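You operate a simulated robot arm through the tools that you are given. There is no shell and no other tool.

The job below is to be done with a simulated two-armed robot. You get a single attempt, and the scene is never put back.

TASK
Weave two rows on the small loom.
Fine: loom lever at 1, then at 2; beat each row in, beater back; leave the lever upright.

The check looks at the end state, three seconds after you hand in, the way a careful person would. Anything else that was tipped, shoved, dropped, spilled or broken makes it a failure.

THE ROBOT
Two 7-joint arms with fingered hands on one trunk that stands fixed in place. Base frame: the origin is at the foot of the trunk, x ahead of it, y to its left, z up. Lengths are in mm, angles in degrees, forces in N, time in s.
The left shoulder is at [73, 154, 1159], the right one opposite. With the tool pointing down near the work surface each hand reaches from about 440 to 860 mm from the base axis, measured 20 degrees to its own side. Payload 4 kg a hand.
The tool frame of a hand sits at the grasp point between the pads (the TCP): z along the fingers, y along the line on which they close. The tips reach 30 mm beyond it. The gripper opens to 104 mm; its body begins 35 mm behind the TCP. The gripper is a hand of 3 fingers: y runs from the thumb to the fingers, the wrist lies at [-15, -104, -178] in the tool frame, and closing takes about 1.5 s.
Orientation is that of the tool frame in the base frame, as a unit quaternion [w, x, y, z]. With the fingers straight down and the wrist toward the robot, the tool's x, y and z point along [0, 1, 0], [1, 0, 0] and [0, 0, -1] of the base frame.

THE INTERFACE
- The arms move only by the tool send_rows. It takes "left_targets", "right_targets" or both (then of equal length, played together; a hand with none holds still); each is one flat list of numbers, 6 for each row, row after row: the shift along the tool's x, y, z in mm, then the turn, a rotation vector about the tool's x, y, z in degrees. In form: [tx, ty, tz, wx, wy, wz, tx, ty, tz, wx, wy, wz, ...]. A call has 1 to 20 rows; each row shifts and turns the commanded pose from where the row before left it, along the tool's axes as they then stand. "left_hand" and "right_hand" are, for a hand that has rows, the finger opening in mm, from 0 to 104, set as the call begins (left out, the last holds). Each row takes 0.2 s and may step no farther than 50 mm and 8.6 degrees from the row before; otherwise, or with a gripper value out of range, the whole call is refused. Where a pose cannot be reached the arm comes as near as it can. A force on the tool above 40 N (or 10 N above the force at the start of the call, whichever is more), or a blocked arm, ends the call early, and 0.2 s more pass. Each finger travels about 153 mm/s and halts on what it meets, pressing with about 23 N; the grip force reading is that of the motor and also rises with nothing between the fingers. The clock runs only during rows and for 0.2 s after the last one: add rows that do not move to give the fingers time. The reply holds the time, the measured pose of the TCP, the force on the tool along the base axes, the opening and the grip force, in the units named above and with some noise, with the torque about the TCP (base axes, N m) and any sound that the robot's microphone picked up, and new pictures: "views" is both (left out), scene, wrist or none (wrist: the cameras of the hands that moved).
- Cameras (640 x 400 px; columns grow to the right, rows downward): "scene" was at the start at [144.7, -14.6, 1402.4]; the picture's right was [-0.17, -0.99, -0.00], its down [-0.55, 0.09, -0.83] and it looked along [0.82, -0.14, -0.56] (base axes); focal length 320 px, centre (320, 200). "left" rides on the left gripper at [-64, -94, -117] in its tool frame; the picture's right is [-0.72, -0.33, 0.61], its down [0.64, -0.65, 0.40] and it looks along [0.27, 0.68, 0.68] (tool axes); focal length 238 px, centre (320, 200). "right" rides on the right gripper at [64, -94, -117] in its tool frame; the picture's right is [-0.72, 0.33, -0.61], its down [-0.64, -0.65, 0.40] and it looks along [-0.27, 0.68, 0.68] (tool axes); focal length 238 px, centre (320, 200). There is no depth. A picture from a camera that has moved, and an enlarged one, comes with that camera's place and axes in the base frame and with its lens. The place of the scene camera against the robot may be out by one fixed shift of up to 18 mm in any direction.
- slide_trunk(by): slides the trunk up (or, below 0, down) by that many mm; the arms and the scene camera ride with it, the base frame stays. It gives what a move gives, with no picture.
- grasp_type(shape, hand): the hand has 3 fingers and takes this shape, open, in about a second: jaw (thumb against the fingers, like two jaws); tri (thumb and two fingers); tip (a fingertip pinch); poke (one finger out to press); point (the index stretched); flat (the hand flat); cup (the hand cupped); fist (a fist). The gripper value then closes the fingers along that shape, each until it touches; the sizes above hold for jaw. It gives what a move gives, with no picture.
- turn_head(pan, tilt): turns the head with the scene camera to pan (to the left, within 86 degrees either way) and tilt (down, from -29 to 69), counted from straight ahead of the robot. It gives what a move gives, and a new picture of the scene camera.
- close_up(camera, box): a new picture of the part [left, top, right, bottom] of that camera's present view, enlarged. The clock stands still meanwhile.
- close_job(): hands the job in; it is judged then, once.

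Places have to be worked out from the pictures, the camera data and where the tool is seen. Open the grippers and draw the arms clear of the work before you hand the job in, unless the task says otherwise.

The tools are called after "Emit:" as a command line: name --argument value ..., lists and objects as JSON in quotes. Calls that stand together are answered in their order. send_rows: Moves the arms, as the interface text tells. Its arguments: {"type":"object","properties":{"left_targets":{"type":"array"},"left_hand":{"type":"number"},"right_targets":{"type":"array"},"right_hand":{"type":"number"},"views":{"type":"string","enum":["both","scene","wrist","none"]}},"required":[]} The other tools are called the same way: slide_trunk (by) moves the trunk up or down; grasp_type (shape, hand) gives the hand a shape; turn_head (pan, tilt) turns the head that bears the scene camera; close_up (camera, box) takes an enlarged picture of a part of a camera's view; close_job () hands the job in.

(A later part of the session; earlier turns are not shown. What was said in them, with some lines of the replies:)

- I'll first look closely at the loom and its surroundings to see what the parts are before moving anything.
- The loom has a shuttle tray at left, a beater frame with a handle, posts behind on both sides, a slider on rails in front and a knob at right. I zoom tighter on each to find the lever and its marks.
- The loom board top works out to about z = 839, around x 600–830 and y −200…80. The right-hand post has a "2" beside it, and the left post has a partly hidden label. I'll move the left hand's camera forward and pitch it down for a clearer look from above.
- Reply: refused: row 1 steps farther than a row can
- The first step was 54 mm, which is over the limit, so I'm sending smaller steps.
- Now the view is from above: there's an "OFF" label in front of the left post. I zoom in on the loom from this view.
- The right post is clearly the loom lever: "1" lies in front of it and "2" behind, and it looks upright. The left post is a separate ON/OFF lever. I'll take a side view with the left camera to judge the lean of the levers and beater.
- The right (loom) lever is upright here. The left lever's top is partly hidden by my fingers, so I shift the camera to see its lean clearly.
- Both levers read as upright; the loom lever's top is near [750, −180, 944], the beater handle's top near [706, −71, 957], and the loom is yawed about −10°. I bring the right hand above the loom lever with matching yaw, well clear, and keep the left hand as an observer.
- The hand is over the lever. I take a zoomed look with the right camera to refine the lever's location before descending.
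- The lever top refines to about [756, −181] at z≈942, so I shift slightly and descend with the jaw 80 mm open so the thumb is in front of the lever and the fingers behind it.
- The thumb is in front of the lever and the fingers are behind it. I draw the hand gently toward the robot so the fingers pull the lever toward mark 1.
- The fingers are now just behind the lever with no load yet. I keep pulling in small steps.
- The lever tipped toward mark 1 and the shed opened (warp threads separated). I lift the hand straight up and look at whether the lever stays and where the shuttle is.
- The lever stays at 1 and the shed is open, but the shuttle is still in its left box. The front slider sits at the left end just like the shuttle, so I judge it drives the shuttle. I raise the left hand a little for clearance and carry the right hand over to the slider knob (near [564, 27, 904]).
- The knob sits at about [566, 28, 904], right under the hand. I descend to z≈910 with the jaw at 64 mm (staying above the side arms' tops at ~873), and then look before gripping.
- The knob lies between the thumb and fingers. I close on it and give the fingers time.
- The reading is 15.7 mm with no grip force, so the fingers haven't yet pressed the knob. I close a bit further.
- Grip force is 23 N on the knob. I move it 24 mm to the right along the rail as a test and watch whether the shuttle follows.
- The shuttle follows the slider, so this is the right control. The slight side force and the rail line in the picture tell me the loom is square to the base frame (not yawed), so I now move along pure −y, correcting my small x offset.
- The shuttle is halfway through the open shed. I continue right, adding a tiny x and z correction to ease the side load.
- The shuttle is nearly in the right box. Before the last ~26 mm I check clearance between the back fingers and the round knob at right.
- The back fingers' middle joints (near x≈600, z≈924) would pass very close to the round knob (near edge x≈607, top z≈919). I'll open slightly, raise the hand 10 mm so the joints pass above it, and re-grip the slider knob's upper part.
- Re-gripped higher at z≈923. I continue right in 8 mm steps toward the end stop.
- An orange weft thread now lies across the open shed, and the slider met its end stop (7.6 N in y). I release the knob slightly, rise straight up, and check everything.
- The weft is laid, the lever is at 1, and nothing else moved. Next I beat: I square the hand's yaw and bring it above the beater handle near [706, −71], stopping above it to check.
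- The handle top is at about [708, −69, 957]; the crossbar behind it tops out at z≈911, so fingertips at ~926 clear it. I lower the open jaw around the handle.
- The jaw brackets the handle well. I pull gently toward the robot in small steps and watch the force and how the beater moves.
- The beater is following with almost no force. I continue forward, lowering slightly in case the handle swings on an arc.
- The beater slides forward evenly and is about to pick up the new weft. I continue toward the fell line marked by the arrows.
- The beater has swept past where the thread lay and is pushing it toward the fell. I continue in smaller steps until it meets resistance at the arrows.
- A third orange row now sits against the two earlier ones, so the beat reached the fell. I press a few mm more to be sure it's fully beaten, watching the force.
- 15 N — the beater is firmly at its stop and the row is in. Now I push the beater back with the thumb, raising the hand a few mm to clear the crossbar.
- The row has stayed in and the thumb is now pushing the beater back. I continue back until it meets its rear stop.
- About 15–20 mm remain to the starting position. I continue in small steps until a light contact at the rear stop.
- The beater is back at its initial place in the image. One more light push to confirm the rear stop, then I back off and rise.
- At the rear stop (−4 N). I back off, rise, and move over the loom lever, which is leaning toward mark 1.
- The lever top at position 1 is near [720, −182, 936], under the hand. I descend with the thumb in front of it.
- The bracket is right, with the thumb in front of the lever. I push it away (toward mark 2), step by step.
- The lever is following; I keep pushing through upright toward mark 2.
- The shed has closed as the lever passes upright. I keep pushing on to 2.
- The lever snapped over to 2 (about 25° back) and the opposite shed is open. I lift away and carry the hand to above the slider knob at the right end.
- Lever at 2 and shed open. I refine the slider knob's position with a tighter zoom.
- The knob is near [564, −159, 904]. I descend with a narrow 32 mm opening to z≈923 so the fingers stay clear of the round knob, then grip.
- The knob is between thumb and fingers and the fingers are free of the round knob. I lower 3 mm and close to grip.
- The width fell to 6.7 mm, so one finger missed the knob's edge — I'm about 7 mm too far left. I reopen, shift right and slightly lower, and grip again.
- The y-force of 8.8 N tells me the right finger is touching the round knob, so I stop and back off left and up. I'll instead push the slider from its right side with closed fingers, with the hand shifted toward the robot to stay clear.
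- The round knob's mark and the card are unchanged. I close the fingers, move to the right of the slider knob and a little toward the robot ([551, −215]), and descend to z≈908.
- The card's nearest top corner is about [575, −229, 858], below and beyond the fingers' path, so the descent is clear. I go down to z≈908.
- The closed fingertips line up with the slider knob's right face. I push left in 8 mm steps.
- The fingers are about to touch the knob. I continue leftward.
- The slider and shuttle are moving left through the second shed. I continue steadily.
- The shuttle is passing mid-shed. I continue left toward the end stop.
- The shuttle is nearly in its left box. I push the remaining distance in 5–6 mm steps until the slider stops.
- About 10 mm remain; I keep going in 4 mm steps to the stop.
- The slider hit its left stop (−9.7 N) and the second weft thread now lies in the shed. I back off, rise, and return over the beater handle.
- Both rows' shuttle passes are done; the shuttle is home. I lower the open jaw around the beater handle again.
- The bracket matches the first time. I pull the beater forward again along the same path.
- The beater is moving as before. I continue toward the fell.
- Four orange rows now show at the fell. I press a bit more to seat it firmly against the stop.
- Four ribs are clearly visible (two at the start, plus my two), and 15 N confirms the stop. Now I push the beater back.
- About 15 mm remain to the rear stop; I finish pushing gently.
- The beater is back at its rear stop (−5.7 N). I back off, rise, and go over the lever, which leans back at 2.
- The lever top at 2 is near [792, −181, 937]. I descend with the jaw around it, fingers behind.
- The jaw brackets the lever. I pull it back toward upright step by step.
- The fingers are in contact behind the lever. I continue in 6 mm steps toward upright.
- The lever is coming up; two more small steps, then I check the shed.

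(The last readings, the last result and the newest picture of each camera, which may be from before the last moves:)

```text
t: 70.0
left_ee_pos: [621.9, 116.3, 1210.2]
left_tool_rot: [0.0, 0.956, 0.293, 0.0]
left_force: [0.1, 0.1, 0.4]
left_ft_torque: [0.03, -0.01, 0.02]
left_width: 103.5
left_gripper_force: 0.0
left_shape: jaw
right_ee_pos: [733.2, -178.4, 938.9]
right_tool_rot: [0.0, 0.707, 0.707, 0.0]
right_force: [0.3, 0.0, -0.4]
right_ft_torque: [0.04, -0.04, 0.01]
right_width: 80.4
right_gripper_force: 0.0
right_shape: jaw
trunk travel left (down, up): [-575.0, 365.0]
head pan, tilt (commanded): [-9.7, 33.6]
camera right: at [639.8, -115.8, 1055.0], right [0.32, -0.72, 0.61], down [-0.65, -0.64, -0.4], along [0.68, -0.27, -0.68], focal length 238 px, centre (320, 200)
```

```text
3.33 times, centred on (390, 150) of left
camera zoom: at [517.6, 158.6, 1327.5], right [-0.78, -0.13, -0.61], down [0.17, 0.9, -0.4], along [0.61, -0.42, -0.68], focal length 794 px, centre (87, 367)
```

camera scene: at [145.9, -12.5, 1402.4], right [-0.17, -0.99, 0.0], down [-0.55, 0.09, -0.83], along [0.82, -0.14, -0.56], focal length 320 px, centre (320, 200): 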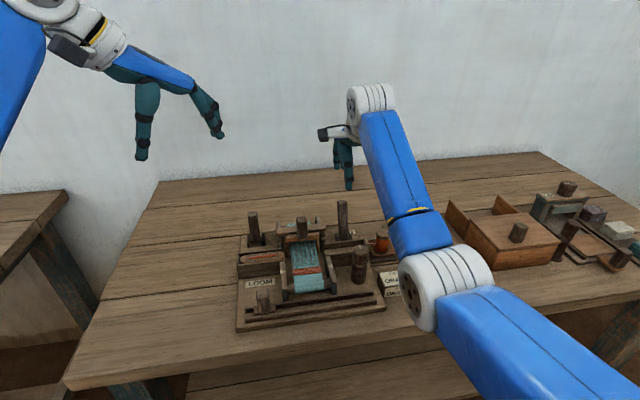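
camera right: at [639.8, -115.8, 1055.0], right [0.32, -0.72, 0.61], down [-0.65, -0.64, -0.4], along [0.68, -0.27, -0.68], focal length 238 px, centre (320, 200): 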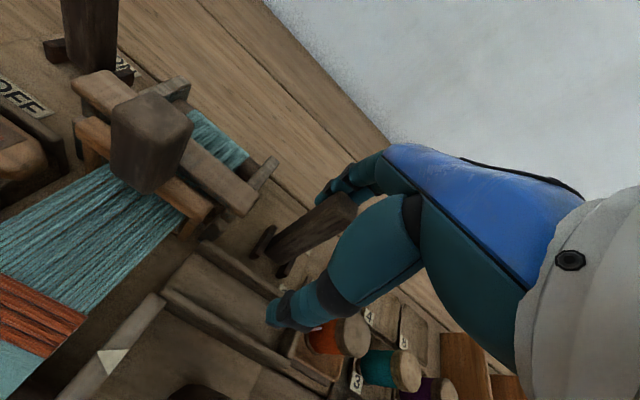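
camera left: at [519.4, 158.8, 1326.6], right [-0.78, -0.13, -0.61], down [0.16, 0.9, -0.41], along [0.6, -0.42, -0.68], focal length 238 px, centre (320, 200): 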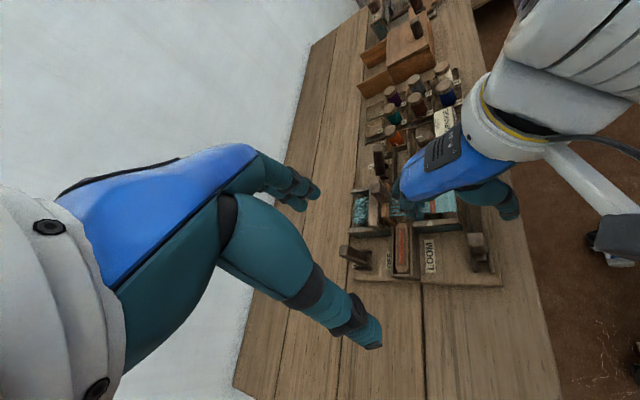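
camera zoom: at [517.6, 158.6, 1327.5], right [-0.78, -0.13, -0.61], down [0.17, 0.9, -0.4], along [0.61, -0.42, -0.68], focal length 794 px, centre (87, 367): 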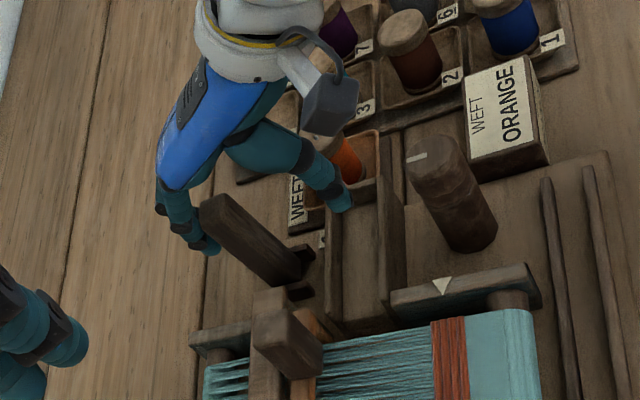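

The lever is nearly upright and the shed almost closed. I nudge slightly more.

Emit:
send_rows --right_targets '[0, -4, 0, 0, 0, 0, 0, 0, 0, 0, 0, 0]' --right_hand 80 --views "wrist"

Emit:
close_up --camera "left" --box '[330, 90, 450, 210]'

Emit:
close_up --camera "right" --box '[180, 140, 400, 340]'

```text
t: 70.6
left_ee_pos: [621.3, 114.8, 1212.2]
left_tool_rot: [-0.001, 0.956, 0.293, 0.0]
left_force: [-0.2, 0.4, -0.3]
left_ft_torque: [-0.01, -0.03, 0.01]
left_width: 103.7
left_gripper_force: 0.0
left_shape: jaw
right_ee_pos: [729.1, -180.2, 939.1]
right_tool_rot: [-0.001, 0.707, 0.707, -0.001]
right_force: [0.4, 0.4, -0.3]
right_ft_torque: [0.0, -0.03, -0.02]
right_width: 80.4
right_gripper_force: 0.0
right_shape: jaw
trunk travel left (down, up): [-575.0, 365.0]
head pan, tilt (commanded): [-9.7, 33.6]
camera right: at [635.9, -116.1, 1054.7], right [0.32, -0.72, 0.61], down [-0.65, -0.64, -0.4], along [0.68, -0.27, -0.68], focal length 238 px, centre (320, 200)
```

right: 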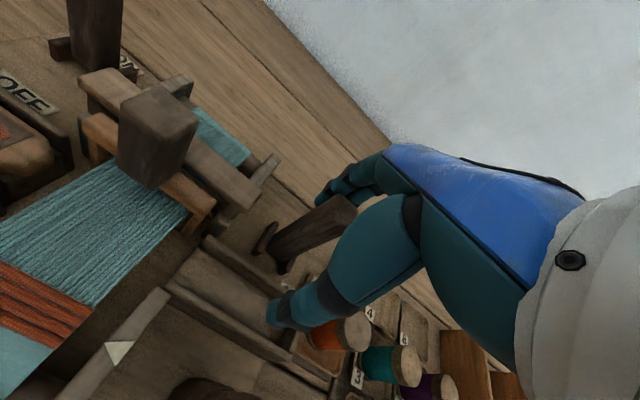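

```text
3.33 times, centred on (390, 150) of left
camera zoom: at [517.8, 158.5, 1327.4], right [-0.78, -0.13, -0.61], down [0.17, 0.9, -0.4], along [0.61, -0.42, -0.68], focal length 794 px, centre (87, 367)
```

zoom: 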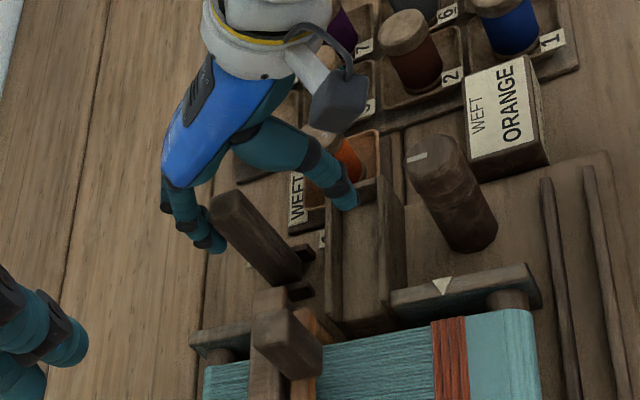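

```text
2.00 times, centred on (290, 240) of right
camera zoom: at [635.9, -116.1, 1054.7], right [0.32, -0.72, 0.61], down [-0.65, -0.64, -0.4], along [0.68, -0.27, -0.68], focal length 477 px, centre (380, 120)
```

zoom: 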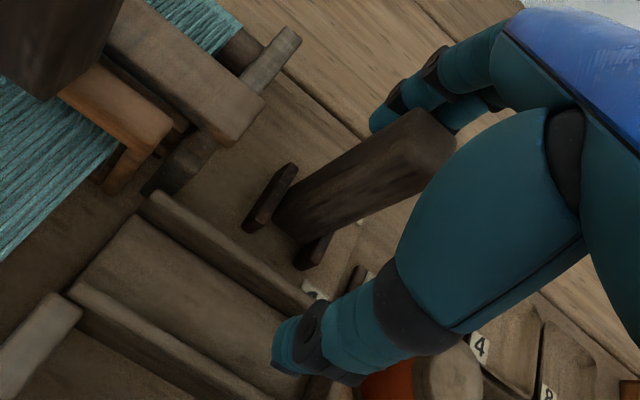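

The shed is now fully closed and the lever's image matches its upright position. I ease the fingers off, rise, and inspect.

Emit:
send_rows --right_targets '[0, 6, 0, 0, 0, 0, 0, 0, -30, 0, 0, 0, 0, 0, -40, 0, 0, 0, 0, 0, -40, 0, 0, 0, 0, -30, -20, 0, 0, 0]' --right_hand 80 --views "both"

Emit:
close_up --camera "left" --box '[320, 90, 520, 270]'

Emit:
close_up --camera "left" --box '[340, 110, 440, 200]'

Emit:
close_up --camera "scene" --box '[220, 190, 400, 340]'

Emit:
close_up --camera "right" --box '[60, 100, 360, 360]'

```text
t: 71.8
left_ee_pos: [621.0, 115.0, 1212.5]
left_tool_rot: [0.001, 0.956, 0.294, 0.001]
left_force: [0.2, 0.4, 0.1]
left_ft_torque: [0.03, 0.03, 0.0]
left_width: 103.6
left_gripper_force: 0.0
left_shape: jaw
right_ee_pos: [703.7, -178.8, 1070.0]
right_tool_rot: [0.0, 0.707, 0.707, 0.001]
right_force: [-0.5, 0.2, 0.8]
right_ft_torque: [0.02, -0.03, 0.03]
right_width: 80.2
right_gripper_force: 0.1
right_shape: jaw
trunk travel left (down, up): [-575.0, 365.0]
head pan, tilt (commanded): [-9.7, 33.6]
camera scene: at [144.3, -13.1, 1402.5], right [-0.17, -0.99, 0.0], down [-0.55, 0.09, -0.83], along [0.82, -0.14, -0.55], focal length 320 px, centre (320, 200)
camera right: at [610.3, -115.8, 1186.4], right [0.32, -0.72, 0.61], down [-0.65, -0.64, -0.41], along [0.68, -0.27, -0.68], focal length 238 px, centre (320, 200)
```

scene: 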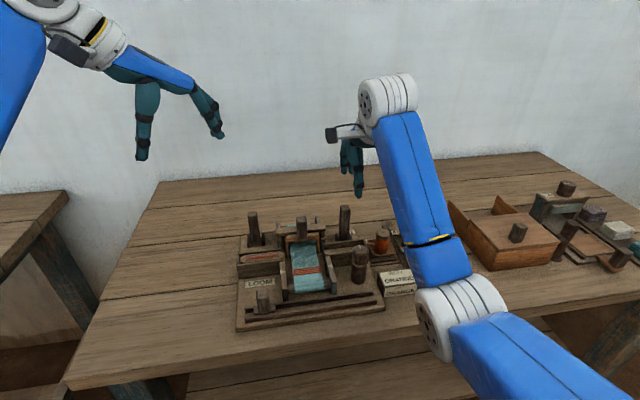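
right: 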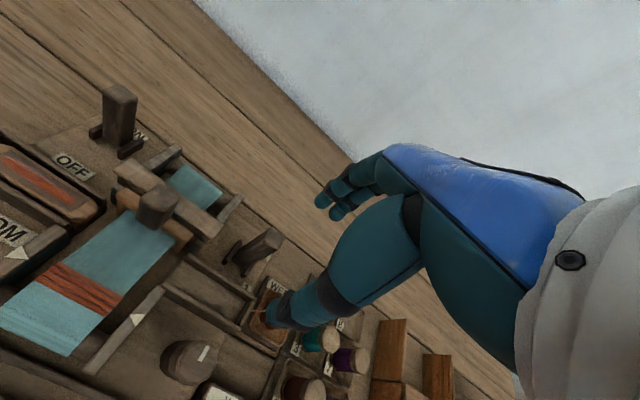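

```text
2.22 times, centred on (420, 180) of left
camera zoom: at [516.4, 158.4, 1328.0], right [-0.78, -0.13, -0.61], down [0.17, 0.9, -0.4], along [0.61, -0.42, -0.68], focal length 530 px, centre (98, 244)
```

zoom: 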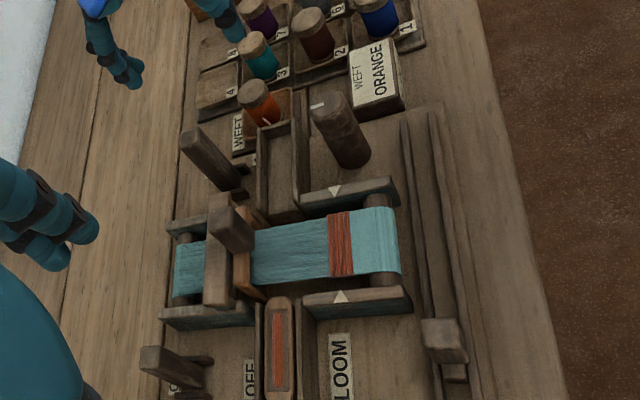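

```text
4.44 times, centred on (390, 155) of left
camera zoom: at [516.4, 158.4, 1328.0], right [-0.78, -0.13, -0.61], down [0.17, 0.9, -0.4], along [0.61, -0.42, -0.68], focal length 1059 px, centre (9, 400)
```

zoom: 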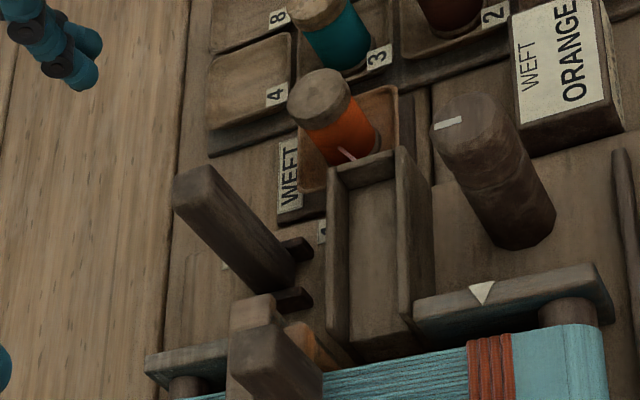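

```text
2.67 times, centred on (310, 265) of scene
camera zoom: at [144.3, -13.1, 1402.5], right [-0.17, -0.99, 0.0], down [-0.55, 0.09, -0.83], along [0.82, -0.14, -0.55], focal length 853 px, centre (347, 27)
```

zoom: 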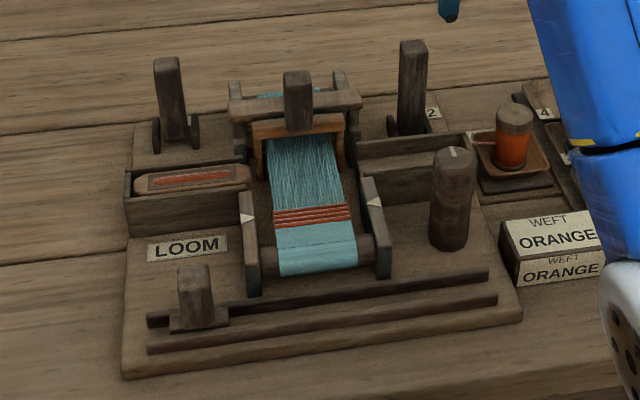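

```text
1.54 times, centred on (210, 230) of right
camera zoom: at [610.3, -115.8, 1186.4], right [0.32, -0.72, 0.61], down [-0.65, -0.64, -0.41], along [0.68, -0.27, -0.68], focal length 367 px, centre (489, 154)
```

zoom: 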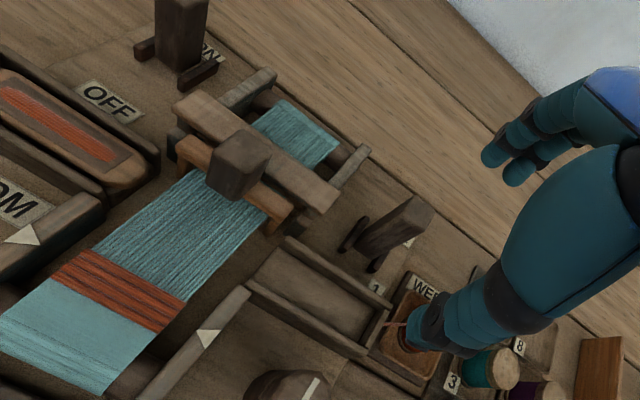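

Everything matches the start except two new rows: the lever is upright, the beater back, the shuttle and slider home, and the round knob, card and spools are untouched. I now retract the right arm up and away and return the left arm's yaw.

Emit:
send_rows --right_targets '[0, 0, -30, 0, 0, 0, -12, -30, -20, 0, 0, 0, -24, -34, -17, 0, 0, 0, -24, -34, -17, 0, 0, 0, -28, -34, 0, 0, 0, 0, -28, -34, 0, 0, 0, 0, 0, 0, 0, 0, 0, 0]' --left_targets '[0, 0, 0, 0, 0, -8, 0, 0, 0, 0, 0, -8, 0, 0, 0, 0, 0, -8, 0, 0, 0, 0, 0, -8, 0, 0, 0, 0, 0, -8, 0, 0, 0, 0, 0, -8, 0, 0, 0, 0, 0, -8]' --right_hand 100 --left_hand 100 --views "both"

```text
t: 73.4
left_ee_pos: [623.9, 113.6, 1210.1]
left_tool_rot: [0.0, 0.706, 0.708, 0.0]
left_force: [-0.3, -1.2, -0.2]
left_ft_torque: [-0.01, 0.0, 0.03]
left_width: 100.3
left_gripper_force: 0.0
left_shape: jaw
right_ee_pos: [539.2, -295.9, 1152.2]
right_tool_rot: [-0.001, 0.708, 0.706, 0.001]
right_force: [-0.4, -0.6, -0.1]
right_ft_torque: [-0.04, -0.01, 0.02]
right_width: 100.0
right_gripper_force: 0.0
right_shape: jaw
trunk travel left (down, up): [-575.0, 365.0]
head pan, tilt (commanded): [-9.7, 33.6]
camera scene: at [145.5, -15.2, 1402.3], right [-0.17, -0.99, 0.0], down [-0.55, 0.09, -0.83], along [0.82, -0.14, -0.56], focal length 320 px, centre (320, 200)
camera right: at [446.1, -233.0, 1267.8], right [0.33, -0.72, 0.61], down [-0.65, -0.64, -0.41], along [0.68, -0.27, -0.68], focal length 238 px, centre (320, 200)
camera left: at [530.2, 50.1, 1326.3], right [-0.32, -0.72, -0.61], down [-0.65, 0.64, -0.4], along [0.68, 0.27, -0.68], focal length 238 px, centre (320, 200)
```

scene: 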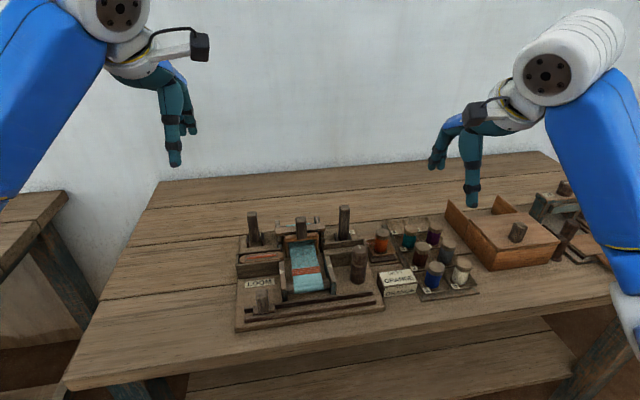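
right: 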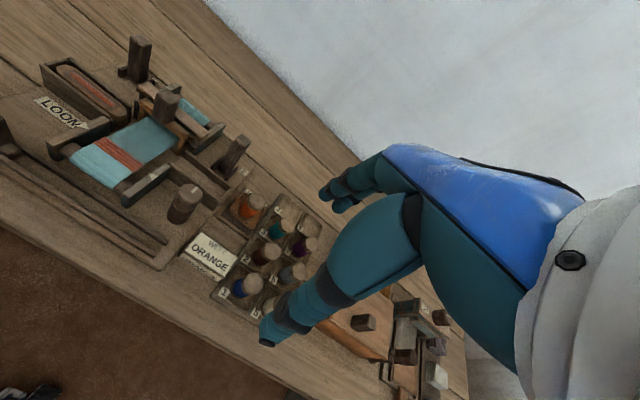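
left: 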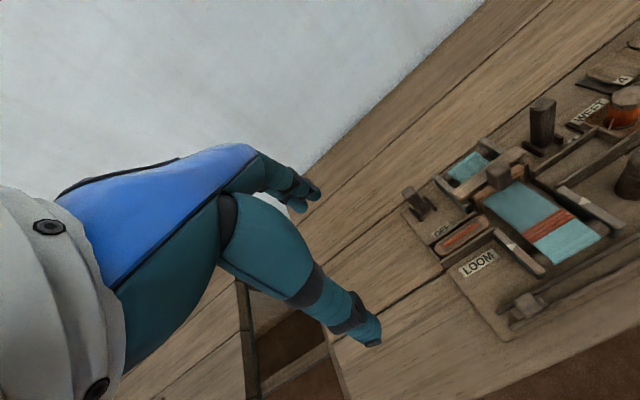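

Both arms are clear. A final close inspection of the loom and the neighbouring items before handing in.

Emit:
close_up --camera "scene" --box '[220, 190, 400, 340]'

Emit:
close_up --camera "scene" --box '[360, 170, 640, 310]'

Emit:
close_up --camera "right" --box '[0, 20, 330, 320]'

Emit:
close_up --camera "left" --box '[390, 80, 640, 320]'

```text
2.67 times, centred on (310, 265) of scene
camera zoom: at [145.5, -15.2, 1402.3], right [-0.17, -0.99, 0.0], down [-0.55, 0.09, -0.83], along [0.82, -0.14, -0.56], focal length 853 px, centre (347, 27)
```

zoom: 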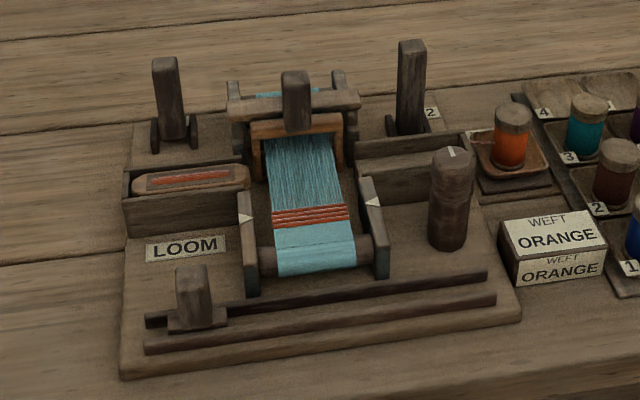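

```text
2.29 times, centred on (500, 240) of scene
camera zoom: at [145.5, -15.2, 1402.3], right [-0.17, -0.99, 0.0], down [-0.55, 0.09, -0.83], along [0.82, -0.14, -0.56], focal length 731 px, centre (-91, 109)
```

zoom: 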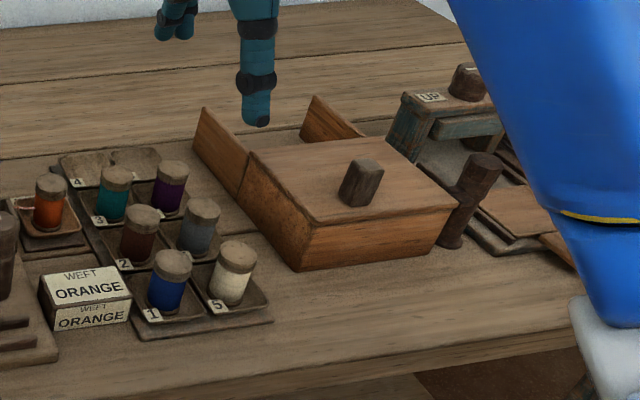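

```text
1.33 times, centred on (165, 170) of right
camera zoom: at [446.1, -233.0, 1267.8], right [0.33, -0.72, 0.61], down [-0.65, -0.64, -0.41], along [0.68, -0.27, -0.68], focal length 318 px, centre (527, 240)
```

zoom: 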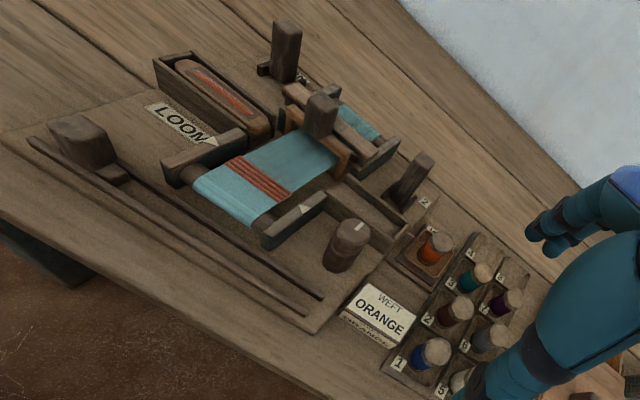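

```text
1.67 times, centred on (515, 200) of left
camera zoom: at [530.2, 50.1, 1326.3], right [-0.32, -0.72, -0.61], down [-0.65, 0.64, -0.4], along [0.68, 0.27, -0.68], focal length 397 px, centre (-5, 200)
```

zoom: 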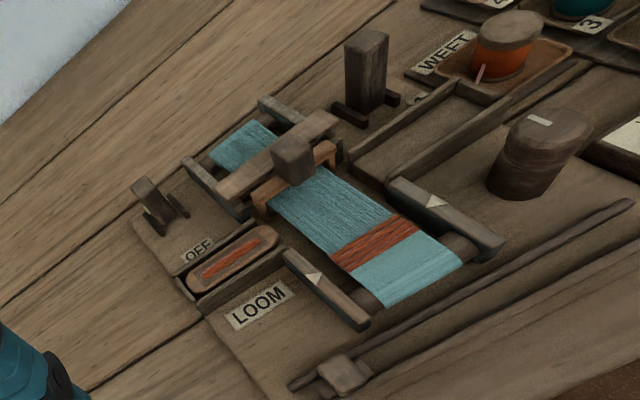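

The final views show four ribs in the fell (two new), the loom lever upright, the beater back and the shuttle and slider home. The spools, card and knob are undisturbed, and both hands are open and clear, so I hand in the job.

Emit:
close_job

```text
The job is handed in.
```

I wove two new rows on the loom and handed the job in. The fell now shows four orange rows, where it had two at the start.

- **First row:** with the lever at 1, I slid the shuttle across to the right. Then I beat the row in and pushed the beater back to its rear stop.
- **Second row:** with the lever at 2, I slid the shuttle back to the left, then beat it in and returned the beater the same way.
- **End state:** the lever is upright with the shed closed, the beater is back, and the shuttle and slider are where they began. Both hands are open and clear of the work.

**Contact with another part:** while gripping the slider at the right end, a finger pressed against what I took to be the round knob beside it, at up to about 9 N. I backed off and pushed the slider from its other side instead. The knob's white mark looks unchanged in the final pictures, and the card and the spools by the loom do too.
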